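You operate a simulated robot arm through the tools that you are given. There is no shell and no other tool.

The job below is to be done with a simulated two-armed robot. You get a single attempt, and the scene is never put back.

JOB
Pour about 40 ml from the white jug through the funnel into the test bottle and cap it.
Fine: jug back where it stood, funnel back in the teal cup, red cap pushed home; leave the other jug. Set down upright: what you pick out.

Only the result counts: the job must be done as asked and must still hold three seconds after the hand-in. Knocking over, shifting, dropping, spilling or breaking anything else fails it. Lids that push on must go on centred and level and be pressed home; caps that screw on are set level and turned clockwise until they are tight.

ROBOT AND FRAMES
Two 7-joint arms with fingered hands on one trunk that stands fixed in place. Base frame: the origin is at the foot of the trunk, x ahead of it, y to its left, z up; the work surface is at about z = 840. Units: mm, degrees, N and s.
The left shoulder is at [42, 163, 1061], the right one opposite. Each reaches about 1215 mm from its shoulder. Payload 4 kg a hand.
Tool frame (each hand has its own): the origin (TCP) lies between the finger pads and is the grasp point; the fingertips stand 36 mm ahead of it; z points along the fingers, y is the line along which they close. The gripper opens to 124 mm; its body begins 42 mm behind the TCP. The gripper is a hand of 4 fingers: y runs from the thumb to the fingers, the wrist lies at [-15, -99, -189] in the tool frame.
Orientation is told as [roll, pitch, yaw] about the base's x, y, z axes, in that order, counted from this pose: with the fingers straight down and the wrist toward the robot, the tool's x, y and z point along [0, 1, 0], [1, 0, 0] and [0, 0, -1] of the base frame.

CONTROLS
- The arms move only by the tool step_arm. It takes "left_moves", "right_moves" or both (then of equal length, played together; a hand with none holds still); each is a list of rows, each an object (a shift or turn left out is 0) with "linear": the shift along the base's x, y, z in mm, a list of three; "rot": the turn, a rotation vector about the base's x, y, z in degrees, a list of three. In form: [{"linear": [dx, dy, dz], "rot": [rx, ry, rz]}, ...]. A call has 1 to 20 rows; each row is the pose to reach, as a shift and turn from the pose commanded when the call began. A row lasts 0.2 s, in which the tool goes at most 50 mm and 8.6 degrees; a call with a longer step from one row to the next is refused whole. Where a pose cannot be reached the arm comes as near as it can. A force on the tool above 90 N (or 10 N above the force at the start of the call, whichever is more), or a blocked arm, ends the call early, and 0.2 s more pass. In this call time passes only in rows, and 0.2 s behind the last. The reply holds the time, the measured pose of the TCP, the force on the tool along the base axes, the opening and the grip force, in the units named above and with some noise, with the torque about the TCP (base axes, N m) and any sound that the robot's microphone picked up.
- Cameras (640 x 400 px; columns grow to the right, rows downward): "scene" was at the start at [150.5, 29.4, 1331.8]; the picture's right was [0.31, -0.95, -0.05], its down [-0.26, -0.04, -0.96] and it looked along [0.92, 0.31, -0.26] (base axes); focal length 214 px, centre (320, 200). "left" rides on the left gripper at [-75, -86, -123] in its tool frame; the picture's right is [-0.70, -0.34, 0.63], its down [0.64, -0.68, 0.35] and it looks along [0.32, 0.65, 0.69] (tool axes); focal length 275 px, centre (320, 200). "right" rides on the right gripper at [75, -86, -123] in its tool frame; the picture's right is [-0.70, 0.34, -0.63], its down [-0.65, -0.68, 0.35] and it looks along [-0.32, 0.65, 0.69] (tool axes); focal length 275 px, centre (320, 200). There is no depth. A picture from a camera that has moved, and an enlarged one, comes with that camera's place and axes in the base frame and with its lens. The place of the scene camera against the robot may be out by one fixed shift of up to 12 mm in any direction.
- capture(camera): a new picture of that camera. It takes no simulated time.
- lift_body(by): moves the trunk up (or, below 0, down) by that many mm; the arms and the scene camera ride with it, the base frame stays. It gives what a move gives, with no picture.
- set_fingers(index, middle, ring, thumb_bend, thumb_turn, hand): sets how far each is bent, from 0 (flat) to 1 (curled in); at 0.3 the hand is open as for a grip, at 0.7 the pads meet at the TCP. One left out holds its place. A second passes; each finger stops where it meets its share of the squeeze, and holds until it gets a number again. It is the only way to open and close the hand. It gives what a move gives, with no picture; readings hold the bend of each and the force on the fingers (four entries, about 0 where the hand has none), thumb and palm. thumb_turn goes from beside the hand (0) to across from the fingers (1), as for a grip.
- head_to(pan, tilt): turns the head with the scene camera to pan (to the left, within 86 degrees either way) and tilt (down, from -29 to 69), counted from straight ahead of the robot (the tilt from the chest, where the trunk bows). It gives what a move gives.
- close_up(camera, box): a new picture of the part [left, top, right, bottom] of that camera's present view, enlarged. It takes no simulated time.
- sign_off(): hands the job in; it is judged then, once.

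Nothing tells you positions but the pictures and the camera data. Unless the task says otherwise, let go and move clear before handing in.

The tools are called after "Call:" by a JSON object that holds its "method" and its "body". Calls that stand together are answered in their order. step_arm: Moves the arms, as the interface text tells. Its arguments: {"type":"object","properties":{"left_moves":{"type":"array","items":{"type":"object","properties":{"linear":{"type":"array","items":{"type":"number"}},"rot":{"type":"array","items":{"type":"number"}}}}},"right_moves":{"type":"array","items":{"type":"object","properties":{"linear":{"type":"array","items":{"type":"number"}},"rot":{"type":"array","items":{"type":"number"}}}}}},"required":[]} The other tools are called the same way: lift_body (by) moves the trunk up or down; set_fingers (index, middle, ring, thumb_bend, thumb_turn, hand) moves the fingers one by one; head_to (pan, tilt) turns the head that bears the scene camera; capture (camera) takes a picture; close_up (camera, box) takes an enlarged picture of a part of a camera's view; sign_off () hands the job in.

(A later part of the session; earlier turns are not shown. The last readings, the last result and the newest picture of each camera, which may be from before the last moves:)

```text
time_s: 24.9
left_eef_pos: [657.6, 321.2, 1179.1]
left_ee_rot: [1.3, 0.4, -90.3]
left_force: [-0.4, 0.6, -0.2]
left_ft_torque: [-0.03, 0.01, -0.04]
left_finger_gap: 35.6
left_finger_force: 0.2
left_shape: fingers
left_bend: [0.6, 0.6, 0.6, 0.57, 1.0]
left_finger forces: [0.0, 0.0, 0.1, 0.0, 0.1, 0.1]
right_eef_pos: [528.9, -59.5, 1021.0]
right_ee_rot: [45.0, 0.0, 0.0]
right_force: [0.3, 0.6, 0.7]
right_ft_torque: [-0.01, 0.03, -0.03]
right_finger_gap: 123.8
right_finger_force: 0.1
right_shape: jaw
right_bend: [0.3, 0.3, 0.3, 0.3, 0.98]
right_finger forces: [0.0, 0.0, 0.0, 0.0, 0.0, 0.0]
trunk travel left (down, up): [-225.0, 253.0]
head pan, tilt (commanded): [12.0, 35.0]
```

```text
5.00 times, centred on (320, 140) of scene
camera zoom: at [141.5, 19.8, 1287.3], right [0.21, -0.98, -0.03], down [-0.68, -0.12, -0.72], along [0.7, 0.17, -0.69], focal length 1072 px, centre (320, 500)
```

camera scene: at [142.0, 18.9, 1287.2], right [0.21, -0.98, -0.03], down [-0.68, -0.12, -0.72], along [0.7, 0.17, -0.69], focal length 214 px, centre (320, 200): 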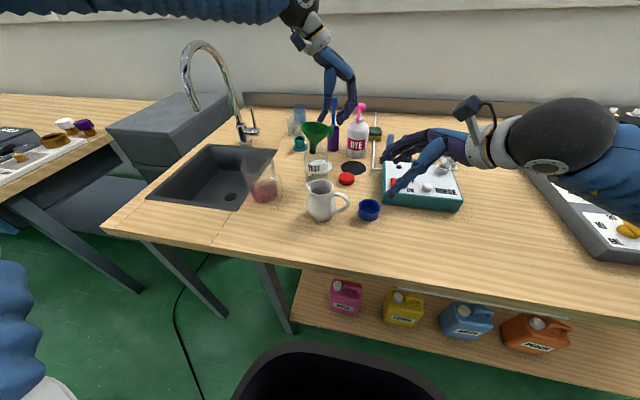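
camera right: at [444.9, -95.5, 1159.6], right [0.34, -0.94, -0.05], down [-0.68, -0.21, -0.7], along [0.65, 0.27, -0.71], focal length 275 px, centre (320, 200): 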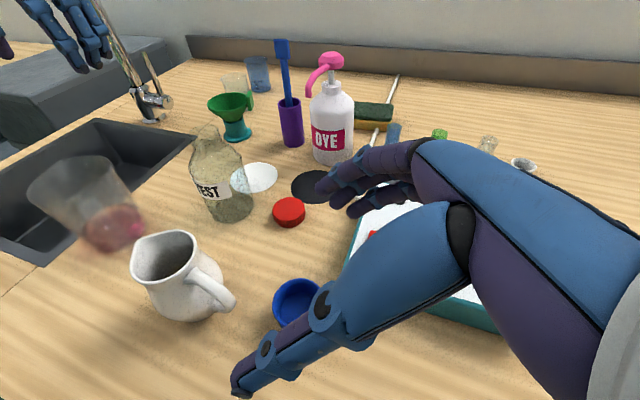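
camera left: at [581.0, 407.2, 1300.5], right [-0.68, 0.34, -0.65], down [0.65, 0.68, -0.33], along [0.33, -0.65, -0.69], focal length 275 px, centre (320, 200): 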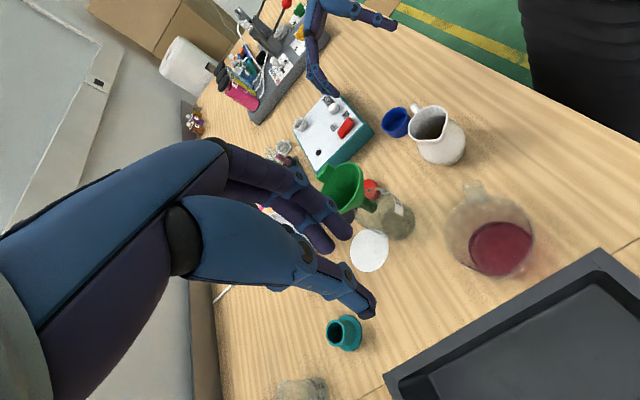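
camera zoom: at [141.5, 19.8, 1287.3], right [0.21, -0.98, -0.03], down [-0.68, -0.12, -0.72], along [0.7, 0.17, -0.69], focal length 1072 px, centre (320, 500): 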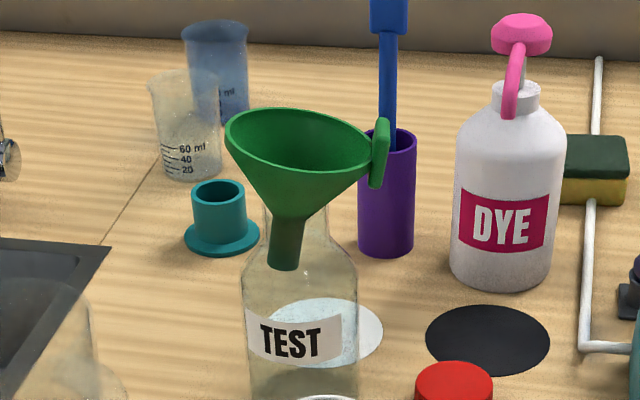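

The funnel stays put and the left hand is clear. Now I'll study the jug handle from three cameras to set the right-hand grip.

Call:
{"method": "close_up", "body": {"camera": "left", "box": [380, 80, 480, 180]}}

Call:
{"method": "close_up", "body": {"camera": "right", "box": [120, 215, 320, 345]}}

Call:
{"method": "close_up", "body": {"camera": "scene", "box": [302, 176, 382, 226]}}

```text
4.00 times, centred on (430, 130) of left
camera zoom: at [581.0, 407.2, 1300.5], right [-0.68, 0.34, -0.65], down [0.65, 0.68, -0.33], along [0.33, -0.65, -0.69], focal length 1101 px, centre (-120, 480)
```

zoom: 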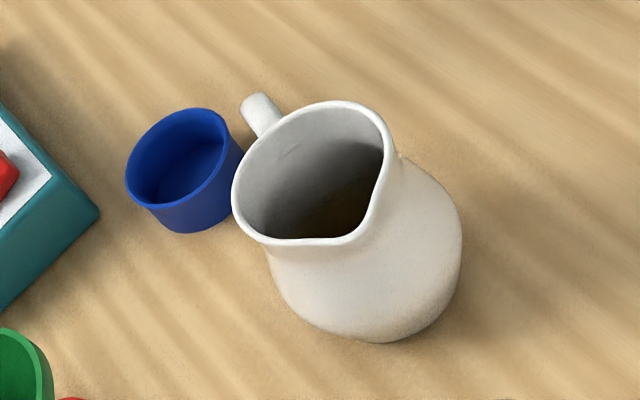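

```text
3.08 times, centred on (220, 280) of right
camera zoom: at [444.0, -94.3, 1160.4], right [0.34, -0.94, -0.04], down [-0.68, -0.21, -0.7], along [0.65, 0.27, -0.71], focal length 847 px, centre (628, -46)
```

zoom: 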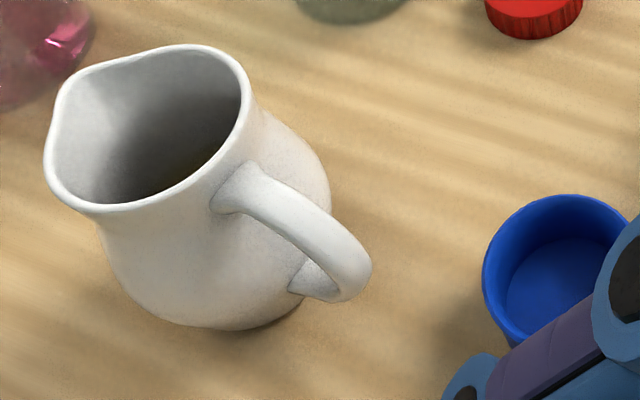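

```text
8.00 times, centred on (342, 201) of scene
camera zoom: at [141.5, 19.8, 1287.3], right [0.21, -0.98, -0.03], down [-0.68, -0.12, -0.72], along [0.7, 0.17, -0.69], focal length 1716 px, centre (144, 192)
```

zoom: 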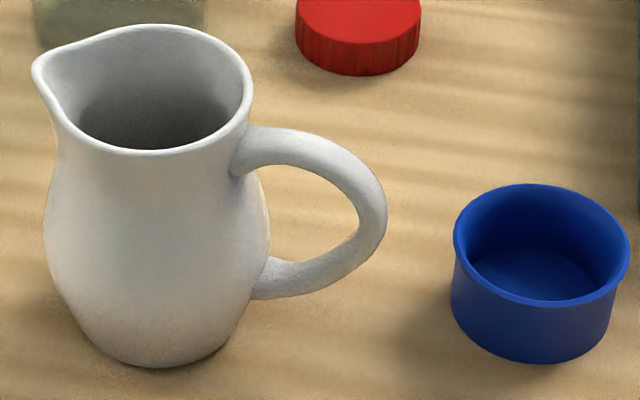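

The handle arcs from about (525, 80, 923) out to (521, 40, 902), so I'll grip its upper outer corner near (523, 47, 915) with the right hand pointing down and inward. First I narrow the fingers and go to a pre-grasp point.

Call:
{"method": "set_fingers", "body": {"hand": "right", "index": 0.45, "middle": 0.45, "ring": 0.45, "thumb_bend": 0.45, "thumb_turn": 1.0}}

Call:
{"method": "step_arm", "body": {"right_moves": [{"linear": [-1, 16, -14], "rot": [-1.2, 0, -1.1]}, {"linear": [-3, 33, -29], "rot": [-2.5, 0.1, -2.2]}, {"linear": [-5, 50, -44], "rot": [-3.7, 0.1, -3.4]}, {"linear": [-6, 66, -59], "rot": [-5, 0.2, -4.5]}]}}

Call:
{"method": "capture", "body": {"camera": "right"}}

Call:
{"method": "close_up", "body": {"camera": "scene", "box": [290, 140, 400, 230]}}

Call:
{"method": "close_up", "body": {"camera": "left", "box": [340, 40, 500, 180]}}

```text
time_s: 25.9
left_eef_pos: [658.3, 320.7, 1179.1]
left_ee_rot: [1.2, 0.5, -90.1]
left_force: [-0.2, -0.1, 0.1]
left_ft_torque: [0.04, 0.0, -0.02]
left_finger_gap: 35.6
left_finger_force: 0.0
left_shape: fingers
left_bend: [0.6, 0.6, 0.6, 0.57, 1.0]
left_finger forces: [0.0, 0.1, 0.0, 0.0, 0.0, 0.1]
right_eef_pos: [530.0, -59.7, 1021.0]
right_ee_rot: [45.0, 0.0, 0.0]
right_force: [0.0, 0.2, 0.1]
right_ft_torque: [0.0, 0.03, -0.02]
right_finger_gap: 77.9
right_finger_force: 0.1
right_shape: fingers
right_bend: [0.45, 0.45, 0.45, 0.45, 0.99]
right_finger forces: [0.1, 0.1, 0.1, 0.0, 0.1, 0.0]
trunk travel left (down, up): [-225.0, 253.0]
head pan, tilt (commanded): [12.0, 35.0]
```

```text
time_s: 26.9
left_eef_pos: [655.3, 320.7, 1183.1]
left_ee_rot: [1.5, 0.4, -90.1]
left_force: [0.1, 0.2, 0.2]
left_ft_torque: [0.0, -0.03, 0.03]
left_finger_gap: 35.4
left_finger_force: 0.1
left_shape: fingers
left_bend: [0.6, 0.6, 0.6, 0.57, 1.0]
left_finger forces: [0.0, 0.1, 0.0, 0.0, 0.1, 0.1]
right_eef_pos: [521.9, 6.9, 965.8]
right_ee_rot: [39.8, -0.3, -4.7]
right_force: [-0.4, 0.8, 0.2]
right_ft_torque: [-0.01, -0.01, 0.0]
right_finger_gap: 77.6
right_finger_force: 0.1
right_shape: fingers
right_bend: [0.45, 0.45, 0.45, 0.45, 0.99]
right_finger forces: [0.0, 0.0, 0.1, 0.0, 0.1, 0.0]
trunk travel left (down, up): [-225.0, 253.0]
head pan, tilt (commanded): [12.0, 35.0]
```

```text
taken
camera right: at [434.5, -9.7, 1106.8], right [0.26, -0.96, 0.04], down [-0.7, -0.22, -0.68], along [0.67, 0.15, -0.73], focal length 275 px, centre (320, 200)
```

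right: 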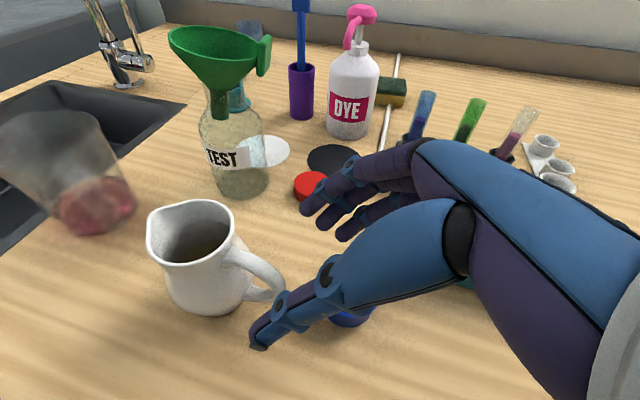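

```text
4.44 times, centred on (345, 185) of scene
camera zoom: at [138.4, 19.6, 1288.7], right [0.2, -0.98, -0.03], down [-0.68, -0.12, -0.73], along [0.71, 0.17, -0.69], focal length 953 px, centre (209, 267)
```

zoom: 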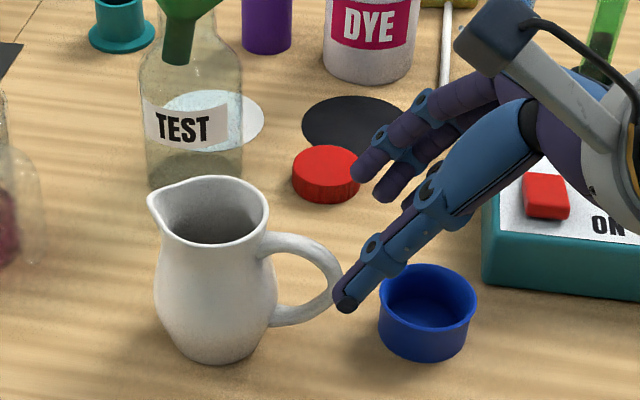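

```text
2.86 times, centred on (420, 110) of left
camera zoom: at [578.2, 406.1, 1303.7], right [-0.68, 0.34, -0.65], down [0.66, 0.68, -0.32], along [0.33, -0.65, -0.69], focal length 786 px, centre (34, 457)
```

zoom: 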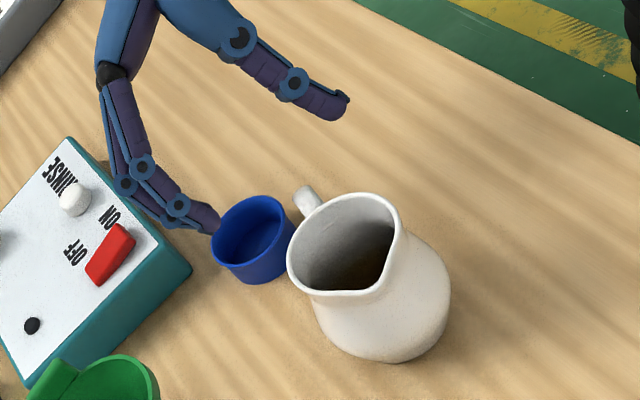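

Thumb and fingers are positioned either side of the handle's line. I'll advance about 62 mm along the approach and check clearance.

Call:
{"method": "step_arm", "body": {"right_moves": [{"linear": [0.4, 10, -12.5]}, {"linear": [0.8, 20, -25]}, {"linear": [1.2, 30, -38]}, {"linear": [1.5, 37, -48]}]}}

Call:
{"method": "close_up", "body": {"camera": "right", "box": [130, 180, 330, 360]}}

Call:
{"method": "close_up", "body": {"camera": "scene", "box": [300, 160, 380, 230]}}

Call:
{"method": "close_up", "body": {"camera": "left", "box": [370, 70, 470, 170]}}

```text
time_s: 28.1
left_eef_pos: [640.4, 339.9, 1190.7]
left_ee_rot: [2.3, 0.2, -89.6]
left_force: [-0.2, 0.2, 0.7]
left_ft_torque: [0.02, 0.04, 0.0]
left_finger_gap: 35.6
left_finger_force: 0.0
left_shape: fingers
left_bend: [0.6, 0.6, 0.6, 0.57, 1.0]
left_finger forces: [0.0, 0.1, 0.0, 0.0, 0.0, 0.0]
right_eef_pos: [535.2, 36.7, 948.2]
right_ee_rot: [39.1, -4.4, -6.2]
right_force: [1.2, 0.1, -0.2]
right_ft_torque: [-0.04, 0.0, -0.03]
right_finger_gap: 77.7
right_finger_force: 0.1
right_shape: fingers
right_bend: [0.45, 0.45, 0.45, 0.45, 0.99]
right_finger forces: [0.0, 0.0, 0.1, 0.0, 0.0, 0.0]
trunk travel left (down, up): [-225.0, 253.0]
head pan, tilt (commanded): [12.0, 35.0]
stopped in row 4 (right hand): the arm was blocked; the commanded pose is now the measured one
```

```text
2.22 times, centred on (230, 270) of right
camera zoom: at [436.6, 26.7, 1083.7], right [0.23, -0.97, 0.08], down [-0.65, -0.21, -0.73], along [0.72, 0.11, -0.68], focal length 612 px, centre (520, 44)
```

zoom: 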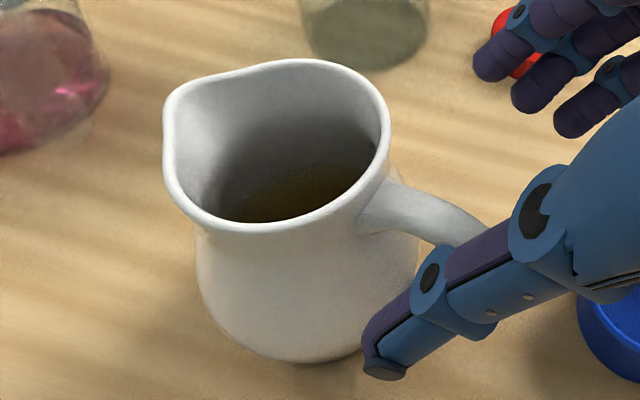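

```text
5.71 times, centred on (340, 195) of scene
camera zoom: at [119.8, 13.6, 1291.9], right [0.19, -0.98, -0.02], down [-0.67, -0.11, -0.73], along [0.72, 0.15, -0.68], focal length 1226 px, centre (206, 229)
```

zoom: 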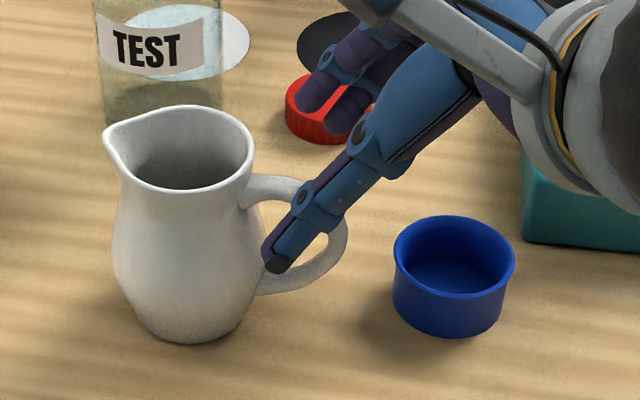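

```text
4.00 times, centred on (420, 120) of left
camera zoom: at [561.1, 424.7, 1311.7], right [-0.67, 0.33, -0.66], down [0.65, 0.69, -0.32], along [0.35, -0.64, -0.68], focal length 1101 px, centre (-80, 520)
```

zoom: 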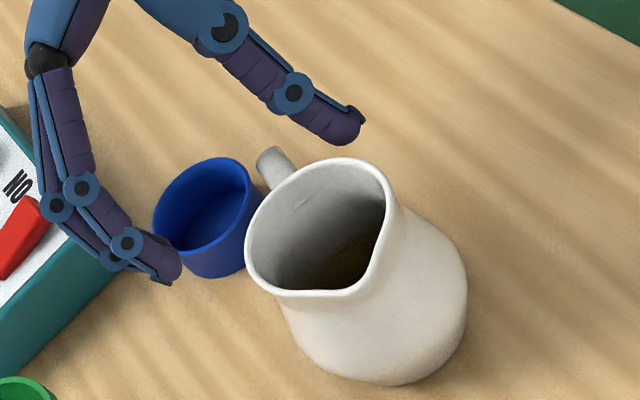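

The arm was blocked away from the hand (tool force is near zero) and the trunk has been pushed back slightly. I need to see what the right arm is touching.

Call:
{"method": "capture", "body": {"camera": "scene"}}

Call:
{"method": "capture", "body": {"camera": "right"}}

Call:
{"method": "capture", "body": {"camera": "left"}}

```text
taken
camera scene: at [119.8, 13.6, 1291.9], right [0.19, -0.98, -0.02], down [-0.67, -0.11, -0.73], along [0.72, 0.15, -0.68], focal length 214 px, centre (320, 200)
```

scene: 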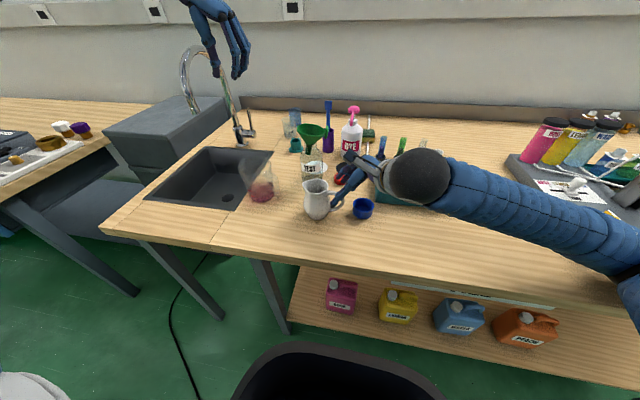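

```text
taken
camera right: at [436.6, 26.7, 1083.7], right [0.23, -0.97, 0.08], down [-0.65, -0.21, -0.73], along [0.72, 0.11, -0.68], focal length 275 px, centre (320, 200)
```

right: 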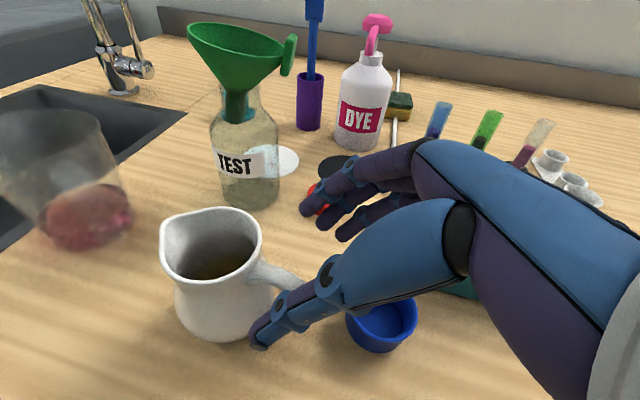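

```text
taken
camera left: at [561.1, 424.7, 1311.7], right [-0.67, 0.33, -0.66], down [0.65, 0.69, -0.32], along [0.35, -0.64, -0.68], focal length 275 px, centre (320, 200)
```

left: 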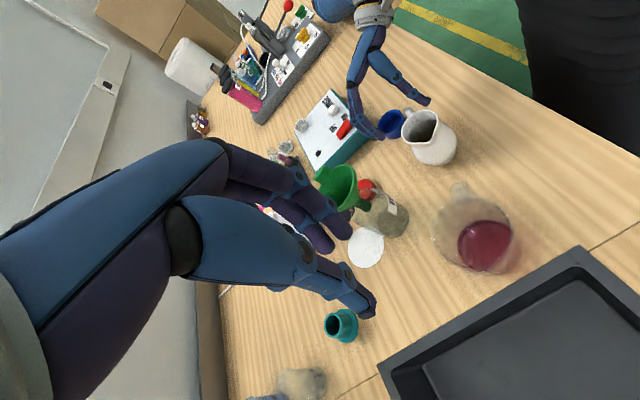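

The right elbow is low and pressing on the table's front edge at the lower right; nothing on the bench has been touched. I'll back the hand off and raise the trunk so the elbow clears.

Call:
{"method": "step_arm", "body": {"right_moves": [{"linear": [-4, -10, 15], "rot": [0.3, 1.5, 0.5]}, {"linear": [-8, -20, 32], "rot": [0.6, 3, 1]}, {"linear": [-12, -30, 50], "rot": [0.9, 4.4, 1.6]}, {"linear": [-12, -40, 75], "rot": [0.9, 4.4, 1.6]}]}}

Call:
{"method": "lift_body", "body": {"by": 160}}

Call:
{"method": "capture", "body": {"camera": "scene"}}

```text
time_s: 29.1
left_eef_pos: [654.7, 336.1, 1177.2]
left_ee_rot: [1.3, 0.5, -89.6]
left_force: [0.3, 0.4, -0.7]
left_ft_torque: [-0.02, -0.04, 0.01]
left_finger_gap: 35.9
left_finger_force: 0.0
left_shape: fingers
left_bend: [0.6, 0.6, 0.6, 0.57, 1.0]
left_finger forces: [0.0, 0.0, 0.0, 0.0, 0.0, 0.0]
right_eef_pos: [523.4, 4.4, 1005.4]
right_ee_rot: [40.0, 2.1, -3.4]
right_force: [-0.7, 1.3, 0.8]
right_ft_torque: [-0.02, 0.02, 0.01]
right_finger_gap: 77.3
right_finger_force: 0.1
right_shape: fingers
right_bend: [0.45, 0.45, 0.45, 0.45, 0.99]
right_finger forces: [0.0, 0.0, 0.0, 0.0, 0.0, 0.0]
trunk travel left (down, up): [-225.0, 253.0]
head pan, tilt (commanded): [12.0, 35.0]
```

```text
time_s: 31.0
left_eef_pos: [657.5, 335.7, 1339.0]
left_ee_rot: [1.2, 0.5, -89.6]
left_force: [0.8, -0.1, 0.0]
left_ft_torque: [0.0, 0.05, 0.0]
left_finger_gap: 35.7
left_finger_force: 0.1
left_shape: fingers
left_bend: [0.6, 0.6, 0.6, 0.57, 1.0]
left_finger forces: [0.1, 0.1, 0.0, 0.0, 0.0, 0.0]
right_eef_pos: [526.9, 3.1, 1164.7]
right_ee_rot: [40.1, 2.1, -3.5]
right_force: [0.8, 0.1, -0.4]
right_ft_torque: [0.01, 0.0, -0.03]
right_finger_gap: 77.3
right_finger_force: 0.1
right_shape: fingers
right_bend: [0.45, 0.45, 0.45, 0.45, 0.99]
right_finger forces: [0.1, 0.0, 0.0, 0.0, 0.1, 0.0]
trunk travel left (down, up): [-385.0, 93.0]
head pan, tilt (commanded): [12.0, 35.0]
```

```text
taken
camera scene: at [86.2, 19.0, 1465.4], right [0.21, -0.98, 0.0], down [-0.58, -0.12, -0.81], along [0.79, 0.17, -0.59], focal length 214 px, centre (320, 200)
```

scene: 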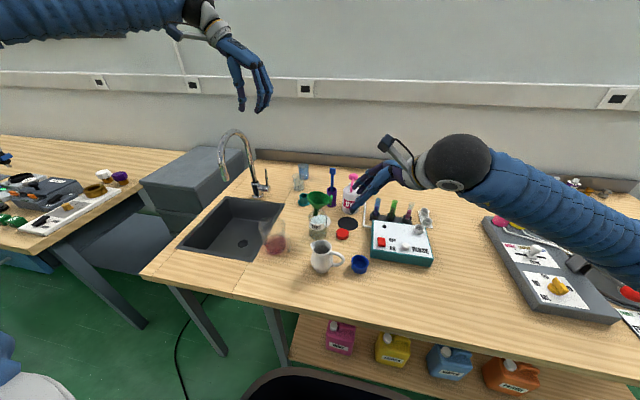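

The trunk is 160 mm higher, and the elbow is now well above the table. I'll lower the right hand back to the pre-grasp point.

Call:
{"method": "step_arm", "body": {"right_moves": [{"linear": [-1, 1, -40], "rot": [0, -0.5, -0.3]}, {"linear": [-2, 2, -80], "rot": [0, -1, -0.6]}, {"linear": [-3, 3, -120], "rot": [0, -1.5, -0.9]}, {"linear": [-4, 4, -160], "rot": [0, -2.1, -1.2]}, {"linear": [-4, 4, -190], "rot": [0, -2.1, -1.2]}]}}

Call:
{"method": "capture", "body": {"camera": "scene"}}

Call:
{"method": "close_up", "body": {"camera": "right", "box": [130, 180, 330, 360]}}

```text
time_s: 32.2
left_eef_pos: [656.6, 336.6, 1338.7]
left_ee_rot: [1.2, 0.7, -89.5]
left_force: [-0.7, -0.2, -1.1]
left_ft_torque: [0.0, 0.0, -0.03]
left_finger_gap: 35.7
left_finger_force: 0.0
left_shape: fingers
left_bend: [0.6, 0.6, 0.6, 0.57, 1.0]
left_finger forces: [0.0, 0.0, 0.1, 0.1, 0.1, 0.1]
right_eef_pos: [521.7, 5.4, 973.8]
right_ee_rot: [40.3, 0.0, -4.7]
right_force: [0.4, 0.0, 0.3]
right_ft_torque: [0.01, 0.02, 0.02]
right_finger_gap: 77.3
right_finger_force: 0.1
right_shape: fingers
right_bend: [0.45, 0.45, 0.45, 0.45, 0.99]
right_finger forces: [0.0, 0.1, 0.1, 0.1, 0.0, 0.0]
trunk travel left (down, up): [-385.0, 93.0]
head pan, tilt (commanded): [12.0, 35.0]
```

```text
taken
camera scene: at [85.9, 18.9, 1465.5], right [0.21, -0.98, 0.0], down [-0.58, -0.12, -0.81], along [0.79, 0.17, -0.59], focal length 214 px, centre (320, 200)
```

scene: 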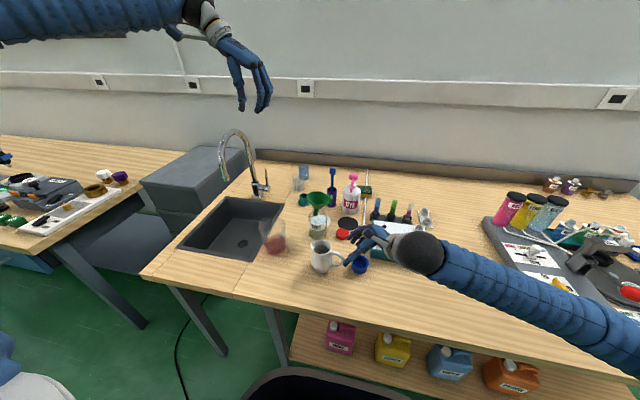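

```text
2.22 times, centred on (230, 270) of right
camera zoom: at [434.6, -10.7, 1115.6], right [0.26, -0.97, 0.03], down [-0.7, -0.21, -0.68], along [0.66, 0.15, -0.73], focal length 612 px, centre (520, 44)
```

zoom: 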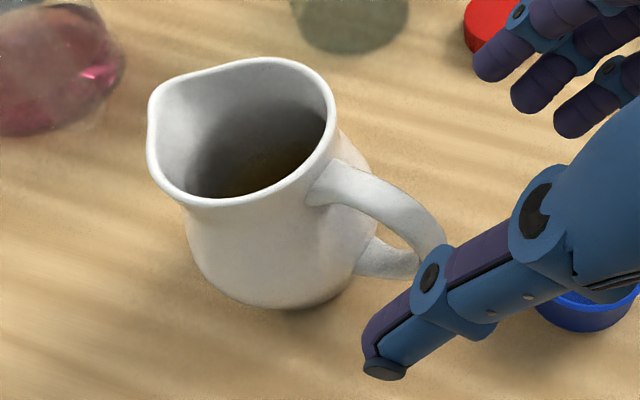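

The posture is better now. Advancing to the handle again.

Call:
{"method": "step_arm", "body": {"right_moves": [{"linear": [0.3, 9, -12]}, {"linear": [0.6, 18, -24]}, {"linear": [0.9, 27, -36]}, {"linear": [1.2, 35, -48]}]}}

Call:
{"method": "close_up", "body": {"camera": "right", "box": [130, 180, 330, 360]}}

Call:
{"method": "close_up", "body": {"camera": "scene", "box": [295, 215, 385, 285]}}

Call:
{"method": "close_up", "body": {"camera": "left", "box": [360, 70, 480, 190]}}

```text
time_s: 33.2
left_eef_pos: [657.2, 336.4, 1339.3]
left_ee_rot: [1.1, 0.4, -89.5]
left_force: [0.0, 1.2, 0.3]
left_ft_torque: [0.0, -0.01, 0.01]
left_finger_gap: 35.6
left_finger_force: 0.0
left_shape: fingers
left_bend: [0.6, 0.6, 0.6, 0.57, 1.0]
left_finger forces: [0.0, 0.1, 0.0, 0.0, 0.0, 0.0]
right_eef_pos: [523.6, 43.4, 924.9]
right_ee_rot: [40.4, 0.0, -4.7]
right_force: [0.1, 0.0, 0.9]
right_ft_torque: [-0.03, 0.02, 0.03]
right_finger_gap: 77.6
right_finger_force: 0.0
right_shape: fingers
right_bend: [0.45, 0.45, 0.45, 0.45, 0.99]
right_finger forces: [0.0, 0.0, 0.0, 0.0, 0.1, 0.1]
trunk travel left (down, up): [-385.0, 93.0]
head pan, tilt (commanded): [12.0, 35.0]
```

```text
2.22 times, centred on (230, 270) of right
camera zoom: at [436.4, 25.9, 1067.5], right [0.26, -0.97, 0.03], down [-0.7, -0.21, -0.68], along [0.66, 0.15, -0.73], focal length 612 px, centre (520, 44)
```

zoom: 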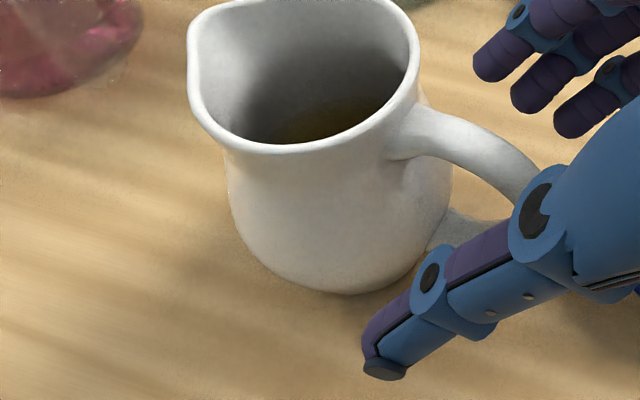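

```text
5.71 times, centred on (340, 250) of scene
camera zoom: at [86.1, 19.2, 1465.5], right [0.21, -0.98, 0.0], down [-0.58, -0.12, -0.81], along [0.79, 0.17, -0.59], focal length 1226 px, centre (206, -86)
```

zoom: 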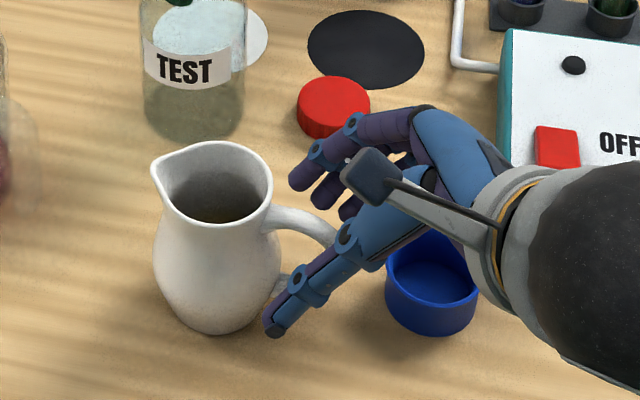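

```text
3.33 times, centred on (420, 130) of left
camera zoom: at [579.1, 419.8, 1460.9], right [-0.69, 0.34, -0.65], down [0.65, 0.69, -0.33], along [0.34, -0.64, -0.69], focal length 918 px, centre (-13, 433)
```

zoom: 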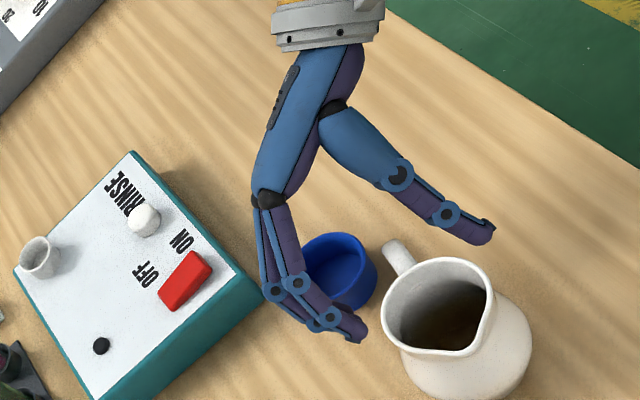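

The handle sits between thumb and fingers, about 11–18 mm ahead of the grasp point. Closing in two steps.

Call:
{"method": "set_fingers", "body": {"hand": "right", "index": 0.6, "middle": 0.6, "ring": 0.6, "thumb_bend": 0.6}}

Call:
{"method": "close_up", "body": {"camera": "left", "box": [380, 90, 480, 190]}}

Call:
{"method": "close_up", "body": {"camera": "right", "box": [170, 180, 370, 360]}}

Call:
{"method": "close_up", "body": {"camera": "scene", "box": [305, 225, 375, 280]}}

```text
time_s: 34.2
left_eef_pos: [657.6, 335.5, 1338.7]
left_ee_rot: [1.2, 0.5, -89.5]
left_force: [0.0, -0.4, 0.8]
left_ft_torque: [-0.03, -0.05, 0.0]
left_finger_gap: 35.7
left_finger_force: 0.1
left_shape: fingers
left_bend: [0.6, 0.6, 0.6, 0.57, 1.0]
left_finger forces: [0.1, 0.0, 0.0, 0.1, 0.0, 0.1]
right_eef_pos: [523.5, 43.3, 926.5]
right_ee_rot: [40.3, -0.1, -4.7]
right_force: [-1.0, 0.5, -0.7]
right_ft_torque: [0.02, 0.0, -0.01]
right_finger_gap: 32.0
right_finger_force: 0.6
right_shape: fingers
right_bend: [0.6, 0.6, 0.6, 0.6, 1.0]
right_finger forces: [0.0, 0.0, 0.0, 0.1, 0.3, 0.1]
trunk travel left (down, up): [-385.0, 93.0]
head pan, tilt (commanded): [12.0, 35.0]
```

```text
4.00 times, centred on (430, 140) of left
camera zoom: at [578.9, 419.7, 1461.1], right [-0.69, 0.34, -0.65], down [0.65, 0.69, -0.33], along [0.34, -0.64, -0.69], focal length 1101 px, centre (-120, 440)
```

zoom: 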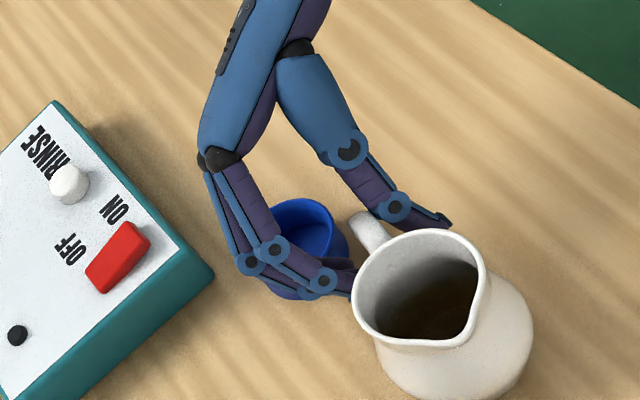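

```text
2.22 times, centred on (270, 270) of right
camera zoom: at [436.1, 25.8, 1067.9], right [0.26, -0.97, 0.03], down [-0.7, -0.21, -0.68], along [0.66, 0.15, -0.73], focal length 612 px, centre (431, 44)
```

zoom: 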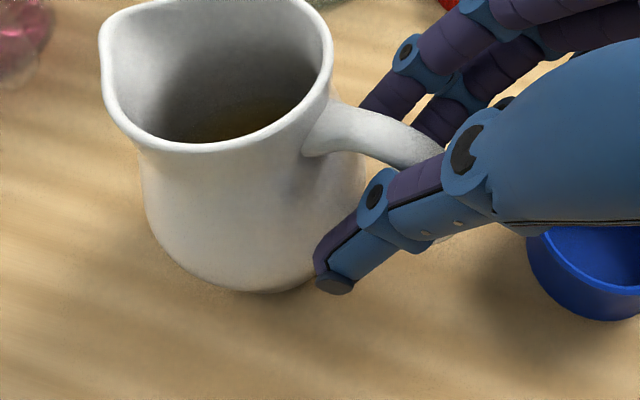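

```text
7.27 times, centred on (340, 252) of scene
camera zoom: at [85.9, 19.1, 1465.5], right [0.21, -0.98, 0.0], down [-0.58, -0.12, -0.81], along [0.79, 0.17, -0.59], focal length 1560 px, centre (174, -182)
```

zoom: 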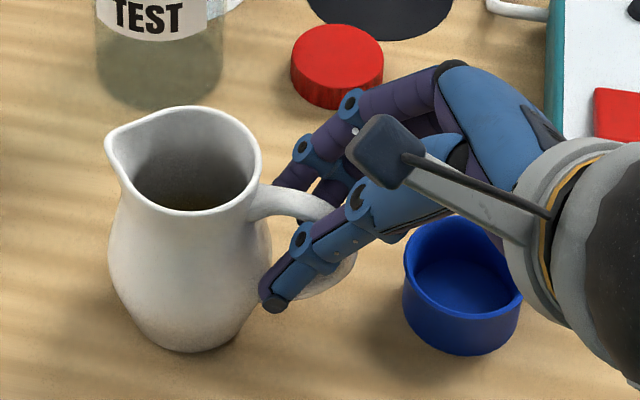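

The handle is nearer the thumb than the fingers, so closing now would drag the jug. I'll shift the hand 7 mm toward the thumb side first.

Call:
{"method": "step_arm", "body": {"right_moves": [{"linear": [-3.5, 0.3, 0]}, {"linear": [-7, 0.5, 0]}]}}

Call:
{"method": "close_up", "body": {"camera": "left", "box": [400, 110, 470, 180]}}

Call:
{"method": "close_up", "body": {"camera": "right", "box": [220, 180, 360, 300]}}

Call:
{"method": "close_up", "body": {"camera": "scene", "box": [305, 225, 375, 280]}}

```text
time_s: 34.8
left_eef_pos: [655.6, 336.7, 1338.5]
left_ee_rot: [1.1, 0.4, -89.4]
left_force: [0.3, 0.3, 0.8]
left_ft_torque: [0.01, -0.03, 0.01]
left_finger_gap: 35.8
left_finger_force: 0.0
left_shape: fingers
left_bend: [0.6, 0.6, 0.6, 0.57, 1.0]
left_finger forces: [0.0, 0.0, 0.0, 0.1, 0.1, 0.0]
right_eef_pos: [516.7, 43.3, 925.6]
right_ee_rot: [40.2, 0.0, -4.7]
right_force: [0.7, 0.4, 0.3]
right_ft_torque: [-0.01, 0.02, -0.02]
right_finger_gap: 31.3
right_finger_force: 0.0
right_shape: fingers
right_bend: [0.6, 0.6, 0.6, 0.6, 1.0]
right_finger forces: [0.0, 0.0, 0.0, 0.1, 0.0, 0.0]
trunk travel left (down, up): [-385.0, 93.0]
head pan, tilt (commanded): [12.0, 35.0]
```

```text
5.71 times, centred on (435, 145) of left
camera zoom: at [578.8, 419.7, 1461.1], right [-0.69, 0.34, -0.65], down [0.65, 0.69, -0.33], along [0.34, -0.64, -0.69], focal length 1573 px, centre (-337, 514)
```

zoom: 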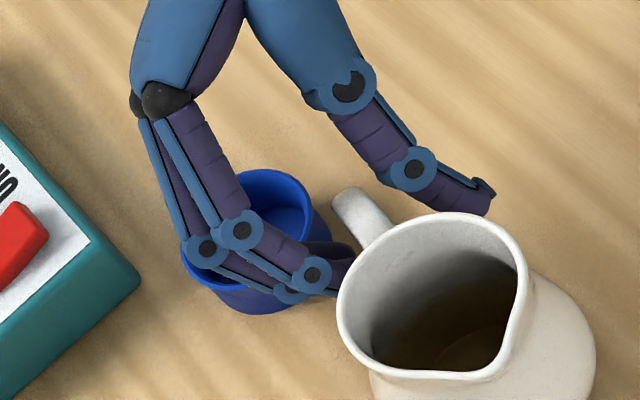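

```text
3.33 times, centred on (290, 240) of right
camera zoom: at [429.5, 26.4, 1068.3], right [0.26, -0.97, 0.03], down [-0.7, -0.21, -0.68], along [0.66, 0.15, -0.73], focal length 918 px, centre (420, 67)
```

zoom: 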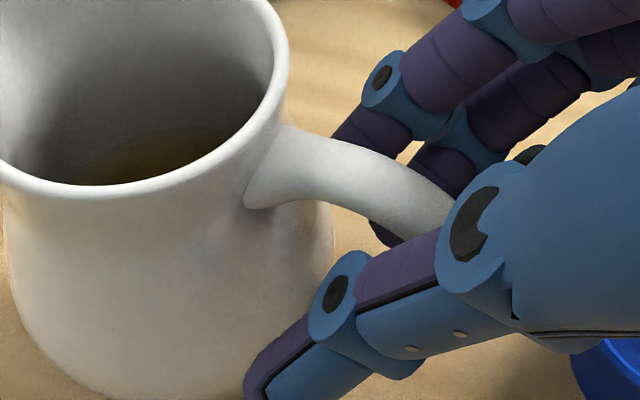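

```text
7.27 times, centred on (340, 252) of scene
camera zoom: at [85.9, 19.1, 1465.5], right [0.21, -0.98, 0.0], down [-0.58, -0.12, -0.81], along [0.79, 0.17, -0.59], focal length 1560 px, centre (174, -182)
```

zoom: 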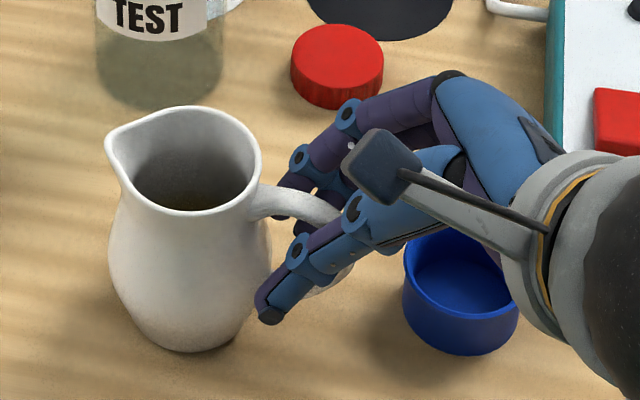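

Thumb and fingers are now balanced around the handle. Closing further.

Call:
{"method": "set_fingers", "body": {"hand": "right", "index": 0.65, "middle": 0.65, "ring": 0.65, "thumb_bend": 0.65}}

Call:
{"method": "close_up", "body": {"camera": "left", "box": [400, 110, 470, 180]}}

Call:
{"method": "close_up", "body": {"camera": "scene", "box": [305, 225, 375, 280]}}

```text
time_s: 35.8
left_eef_pos: [656.9, 335.9, 1338.7]
left_ee_rot: [1.2, 0.4, -89.5]
left_force: [-0.6, 0.1, 0.5]
left_ft_torque: [0.02, -0.02, -0.01]
left_finger_gap: 35.9
left_finger_force: 0.0
left_shape: fingers
left_bend: [0.6, 0.6, 0.6, 0.57, 1.0]
left_finger forces: [0.1, 0.0, 0.0, 0.0, 0.0, 0.0]
right_eef_pos: [516.8, 43.3, 927.7]
right_ee_rot: [40.3, -0.1, -4.8]
right_force: [0.0, -0.7, 0.2]
right_ft_torque: [-0.01, -0.03, 0.0]
right_finger_gap: 18.1
right_finger_force: 1.0
right_shape: fingers
right_bend: [0.65, 0.65, 0.64, 0.65, 1.0]
right_finger forces: [0.0, 0.0, 1.4, 0.0, 1.9, 0.0]
trunk travel left (down, up): [-385.0, 93.0]
head pan, tilt (commanded): [12.0, 35.0]
```

```text
5.71 times, centred on (435, 145) of left
camera zoom: at [578.9, 419.7, 1461.1], right [-0.69, 0.34, -0.65], down [0.65, 0.69, -0.33], along [0.34, -0.64, -0.69], focal length 1573 px, centre (-337, 514)
```

zoom: 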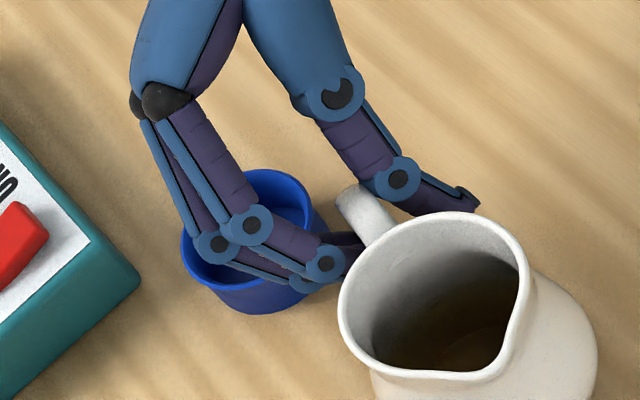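

```text
7.27 times, centred on (340, 252) of scene
camera zoom: at [85.9, 19.1, 1465.5], right [0.21, -0.98, 0.0], down [-0.58, -0.12, -0.81], along [0.79, 0.17, -0.59], focal length 1560 px, centre (174, -182)
```

zoom: 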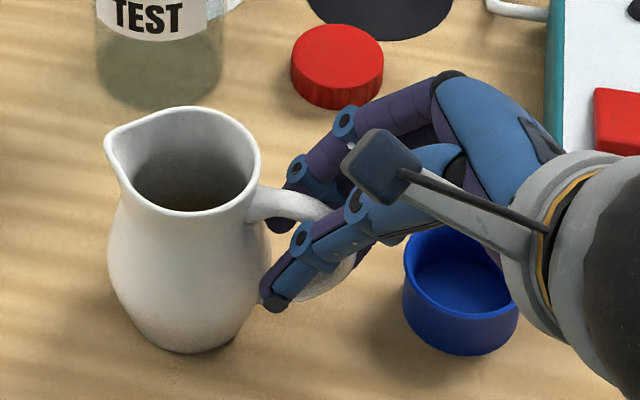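

Ring finger and thumb touch the handle lightly and the jug hasn't moved. I'll squeeze fully.

Call:
{"method": "set_fingers", "body": {"hand": "right", "index": 0.85, "middle": 0.85, "ring": 0.85, "thumb_bend": 0.85}}

Call:
{"method": "close_up", "body": {"camera": "left", "box": [400, 110, 470, 180]}}

Call:
{"method": "close_up", "body": {"camera": "scene", "box": [305, 225, 375, 280]}}

Call:
{"method": "close_up", "body": {"camera": "right", "box": [180, 180, 360, 320]}}

```text
time_s: 36.8
left_eef_pos: [657.8, 337.6, 1338.5]
left_ee_rot: [1.2, 0.5, -89.4]
left_force: [0.3, -0.3, 0.2]
left_ft_torque: [0.01, -0.02, -0.01]
left_finger_gap: 36.1
left_finger_force: 0.1
left_shape: fingers
left_bend: [0.6, 0.6, 0.6, 0.57, 1.0]
left_finger forces: [0.0, 0.1, 0.0, 0.0, 0.0, 0.0]
right_eef_pos: [517.2, 43.0, 926.1]
right_ee_rot: [40.3, 0.0, -4.8]
right_force: [0.2, -0.4, -2.7]
right_ft_torque: [-0.18, 0.0, 0.0]
right_finger_gap: 0.1
right_finger_force: 49.6
right_shape: fingers
right_bend: [0.74, 0.78, 0.73, 0.74, 1.0]
right_finger forces: [24.2, 18.6, 13.1, 0.0, 43.5, 0.0]
trunk travel left (down, up): [-385.0, 93.0]
head pan, tilt (commanded): [12.0, 35.0]
```

```text
5.71 times, centred on (435, 145) of left
camera zoom: at [579.1, 419.7, 1461.0], right [-0.69, 0.34, -0.65], down [0.65, 0.69, -0.33], along [0.34, -0.64, -0.69], focal length 1573 px, centre (-337, 514)
```

zoom: 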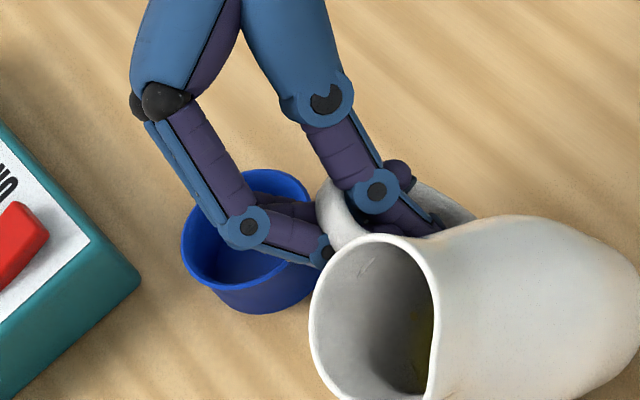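

```text
7.27 times, centred on (340, 252) of scene
camera zoom: at [86.1, 19.1, 1465.5], right [0.21, -0.98, 0.0], down [-0.58, -0.12, -0.81], along [0.79, 0.17, -0.59], focal length 1560 px, centre (174, -182)
```

zoom: 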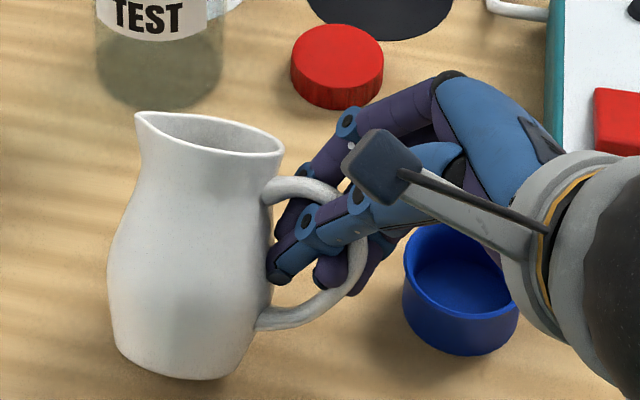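

```text
2.86 times, centred on (270, 250) of right
camera zoom: at [429.8, 26.4, 1068.0], right [0.26, -0.97, 0.03], down [-0.7, -0.21, -0.68], along [0.66, 0.15, -0.73], focal length 786 px, centre (463, 57)
```

zoom: 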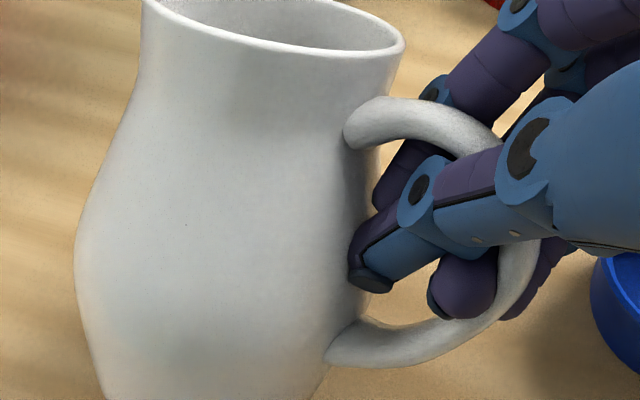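

The squeeze twisted the jug about 28° in my grip as the handle aligned with the finger pads; it has not reached a spilling angle. The grip is firm at about 50 N, so I'll rotate the hand back about the handle with a few mm of lift to bring the jug upright. Half of it first.

Call:
{"method": "step_arm", "body": {"right_moves": [{"linear": [0, 0, 5]}, {"linear": [-1.7, 0.3, 7], "rot": [-0.4, -5.3, -4.5]}, {"linear": [-3.4, 0.6, 8], "rot": [-0.8, -10.7, -9]}]}}

Call:
{"method": "close_up", "body": {"camera": "left", "box": [390, 100, 490, 200]}}

Call:
{"method": "close_up", "body": {"camera": "scene", "box": [300, 220, 380, 285]}}

```text
time_s: 37.6
left_eef_pos: [658.1, 336.2, 1338.7]
left_ee_rot: [1.2, 0.5, -89.4]
left_force: [0.5, -0.2, 0.3]
left_ft_torque: [-0.01, -0.04, 0.03]
left_finger_gap: 35.8
left_finger_force: 0.0
left_shape: fingers
left_bend: [0.6, 0.6, 0.6, 0.57, 1.0]
left_finger forces: [0.1, 0.0, 0.0, 0.0, 0.1, 0.1]
right_eef_pos: [516.9, 43.5, 933.4]
right_ee_rot: [40.5, -2.7, -7.0]
right_force: [-1.5, -0.5, -3.8]
right_ft_torque: [-0.16, 0.0, 0.04]
right_finger_gap: 0.0
right_finger_force: 49.2
right_shape: fingers
right_bend: [0.74, 0.78, 0.73, 0.74, 1.0]
right_finger forces: [24.0, 18.6, 13.2, 0.1, 43.8, 0.0]
right hand out of reach, approached as far as the arm can: row 2, 3
trunk travel left (down, up): [-385.0, 93.0]
head pan, tilt (commanded): [12.0, 35.0]
```

```text
4.00 times, centred on (440, 150) of left
camera zoom: at [579.2, 419.6, 1460.9], right [-0.69, 0.34, -0.65], down [0.65, 0.69, -0.33], along [0.34, -0.64, -0.69], focal length 1101 px, centre (-160, 400)
```

zoom: 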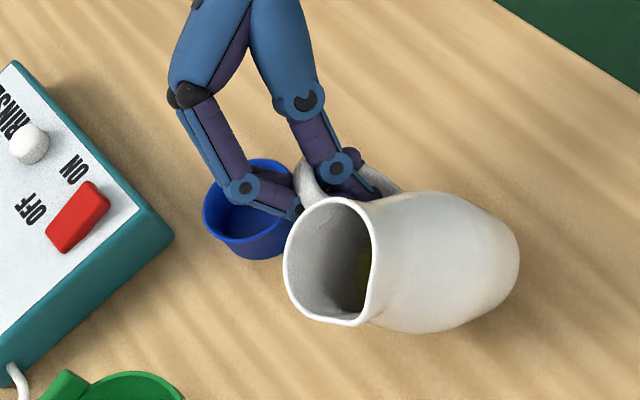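

```text
6.15 times, centred on (340, 252) of scene
camera zoom: at [86.2, 19.0, 1465.5], right [0.21, -0.98, 0.0], down [-0.58, -0.12, -0.81], along [0.79, 0.17, -0.59], focal length 1320 px, centre (197, -123)
```

zoom: 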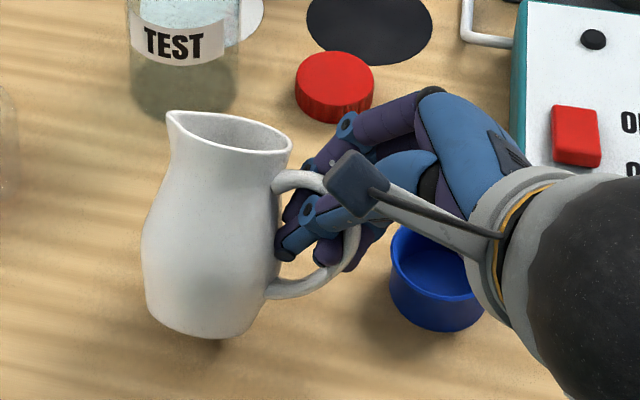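

That orientation was beyond the wrist's reach here, and the arm is too folded this close in. The jug is held firmly, about 7 mm off the table, tilted roughly 25° and not spilling. I'll lift it straight up, away from the other objects, where I have room to level it.

Call:
{"method": "step_arm", "body": {"right_moves": [{"linear": [0, -2, 12]}, {"linear": [0, -5, 26]}, {"linear": [0, -8, 42]}, {"linear": [0, -12, 58]}, {"linear": [0, -16, 74]}, {"linear": [0, -20, 90]}, {"linear": [0, -24, 105]}, {"linear": [0, -27, 118]}, {"linear": [0, -30, 130]}]}}

Call:
{"method": "capture", "body": {"camera": "scene"}}

Call:
{"method": "close_up", "body": {"camera": "left", "box": [340, 20, 540, 220]}}

```text
time_s: 39.6
left_eef_pos: [657.7, 335.4, 1338.4]
left_ee_rot: [1.1, 0.4, -89.5]
left_force: [0.6, -0.1, 0.1]
left_ft_torque: [0.02, -0.02, -0.02]
left_finger_gap: 35.8
left_finger_force: 0.1
left_shape: fingers
left_bend: [0.6, 0.6, 0.6, 0.57, 1.0]
left_finger forces: [0.0, 0.0, 0.1, 0.0, 0.0, 0.0]
right_eef_pos: [515.4, 12.4, 1062.3]
right_ee_rot: [40.3, -2.7, -7.0]
right_force: [-0.7, -0.3, -2.2]
right_ft_torque: [-0.19, -0.02, 0.02]
right_finger_gap: 0.1
right_finger_force: 49.5
right_shape: fingers
right_bend: [0.74, 0.78, 0.73, 0.74, 1.0]
right_finger forces: [23.9, 18.5, 13.2, 0.0, 43.9, 0.1]
trunk travel left (down, up): [-385.0, 93.0]
head pan, tilt (commanded): [12.0, 35.0]
```

```text
taken
camera scene: at [86.0, 19.2, 1465.5], right [0.21, -0.98, 0.0], down [-0.58, -0.12, -0.81], along [0.79, 0.17, -0.59], focal length 214 px, centre (320, 200)
```

scene: 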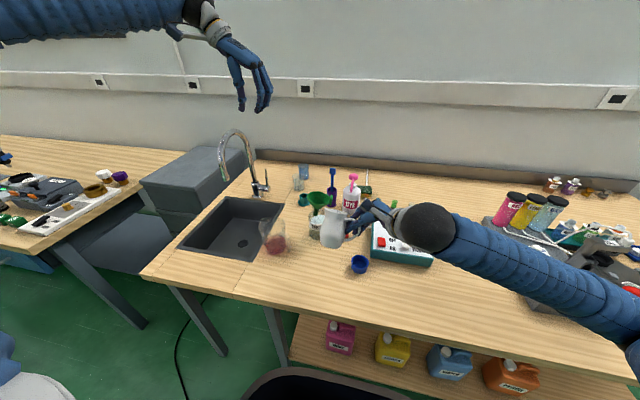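

```text
2.00 times, centred on (440, 120) of left
camera zoom: at [579.0, 419.8, 1461.0], right [-0.69, 0.34, -0.65], down [0.65, 0.69, -0.33], along [0.34, -0.64, -0.69], focal length 551 px, centre (80, 360)
```

zoom: 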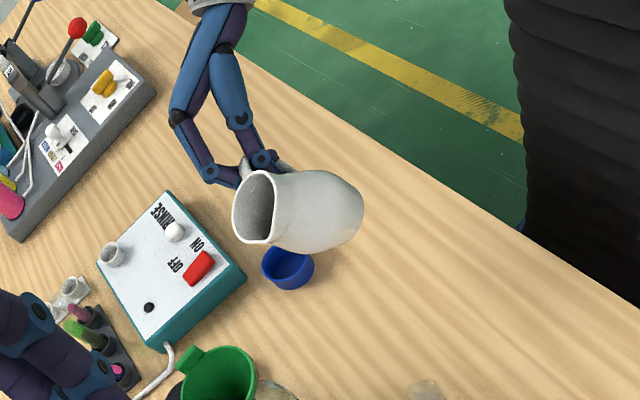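

The jug is up and secure at about z = 1060. I'll zoom in to measure its tilt.

Call:
{"method": "close_up", "body": {"camera": "scene", "box": [310, 190, 370, 260]}}

Call:
{"method": "close_up", "body": {"camera": "left", "box": [400, 90, 480, 160]}}

Call:
{"method": "close_up", "body": {"camera": "right", "box": [150, 170, 350, 330]}}

```text
5.71 times, centred on (340, 225) of scene
camera zoom: at [86.0, 19.2, 1465.5], right [0.21, -0.98, 0.0], down [-0.58, -0.12, -0.81], along [0.79, 0.17, -0.59], focal length 1226 px, centre (206, 57)
```

zoom: 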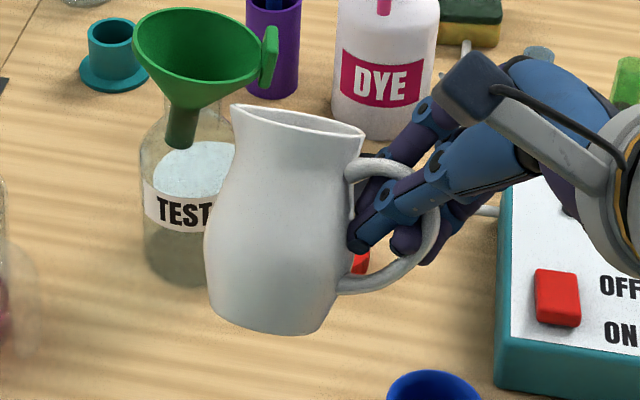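

```text
5.71 times, centred on (440, 125) of left
camera zoom: at [579.0, 419.8, 1461.0], right [-0.69, 0.34, -0.65], down [0.65, 0.69, -0.33], along [0.34, -0.64, -0.69], focal length 1573 px, centre (-366, 629)
```

zoom: 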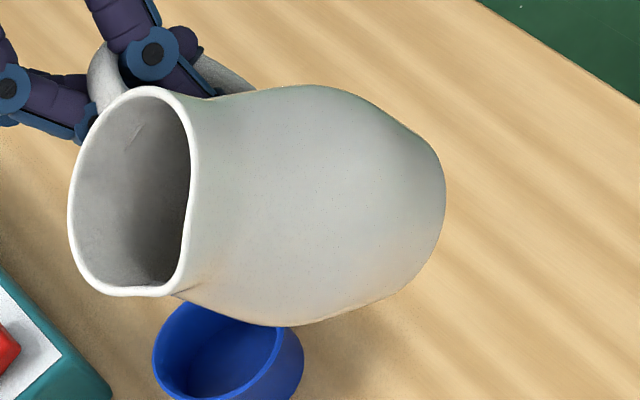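

```text
2.50 times, centred on (250, 250) of right
camera zoom: at [421.3, 1.3, 1199.9], right [0.22, -0.97, 0.05], down [-0.68, -0.19, -0.71], along [0.7, 0.12, -0.7], focal length 688 px, centre (495, 75)
```

zoom: 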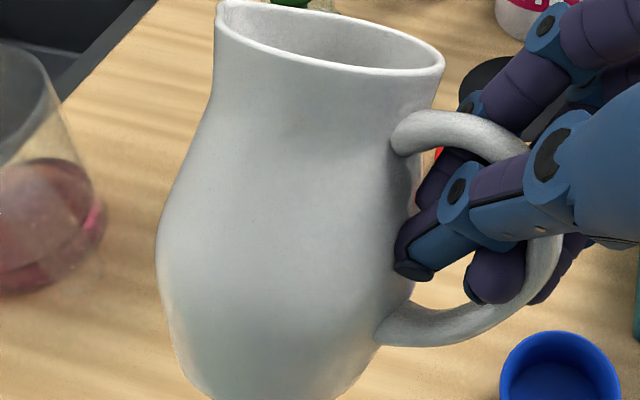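

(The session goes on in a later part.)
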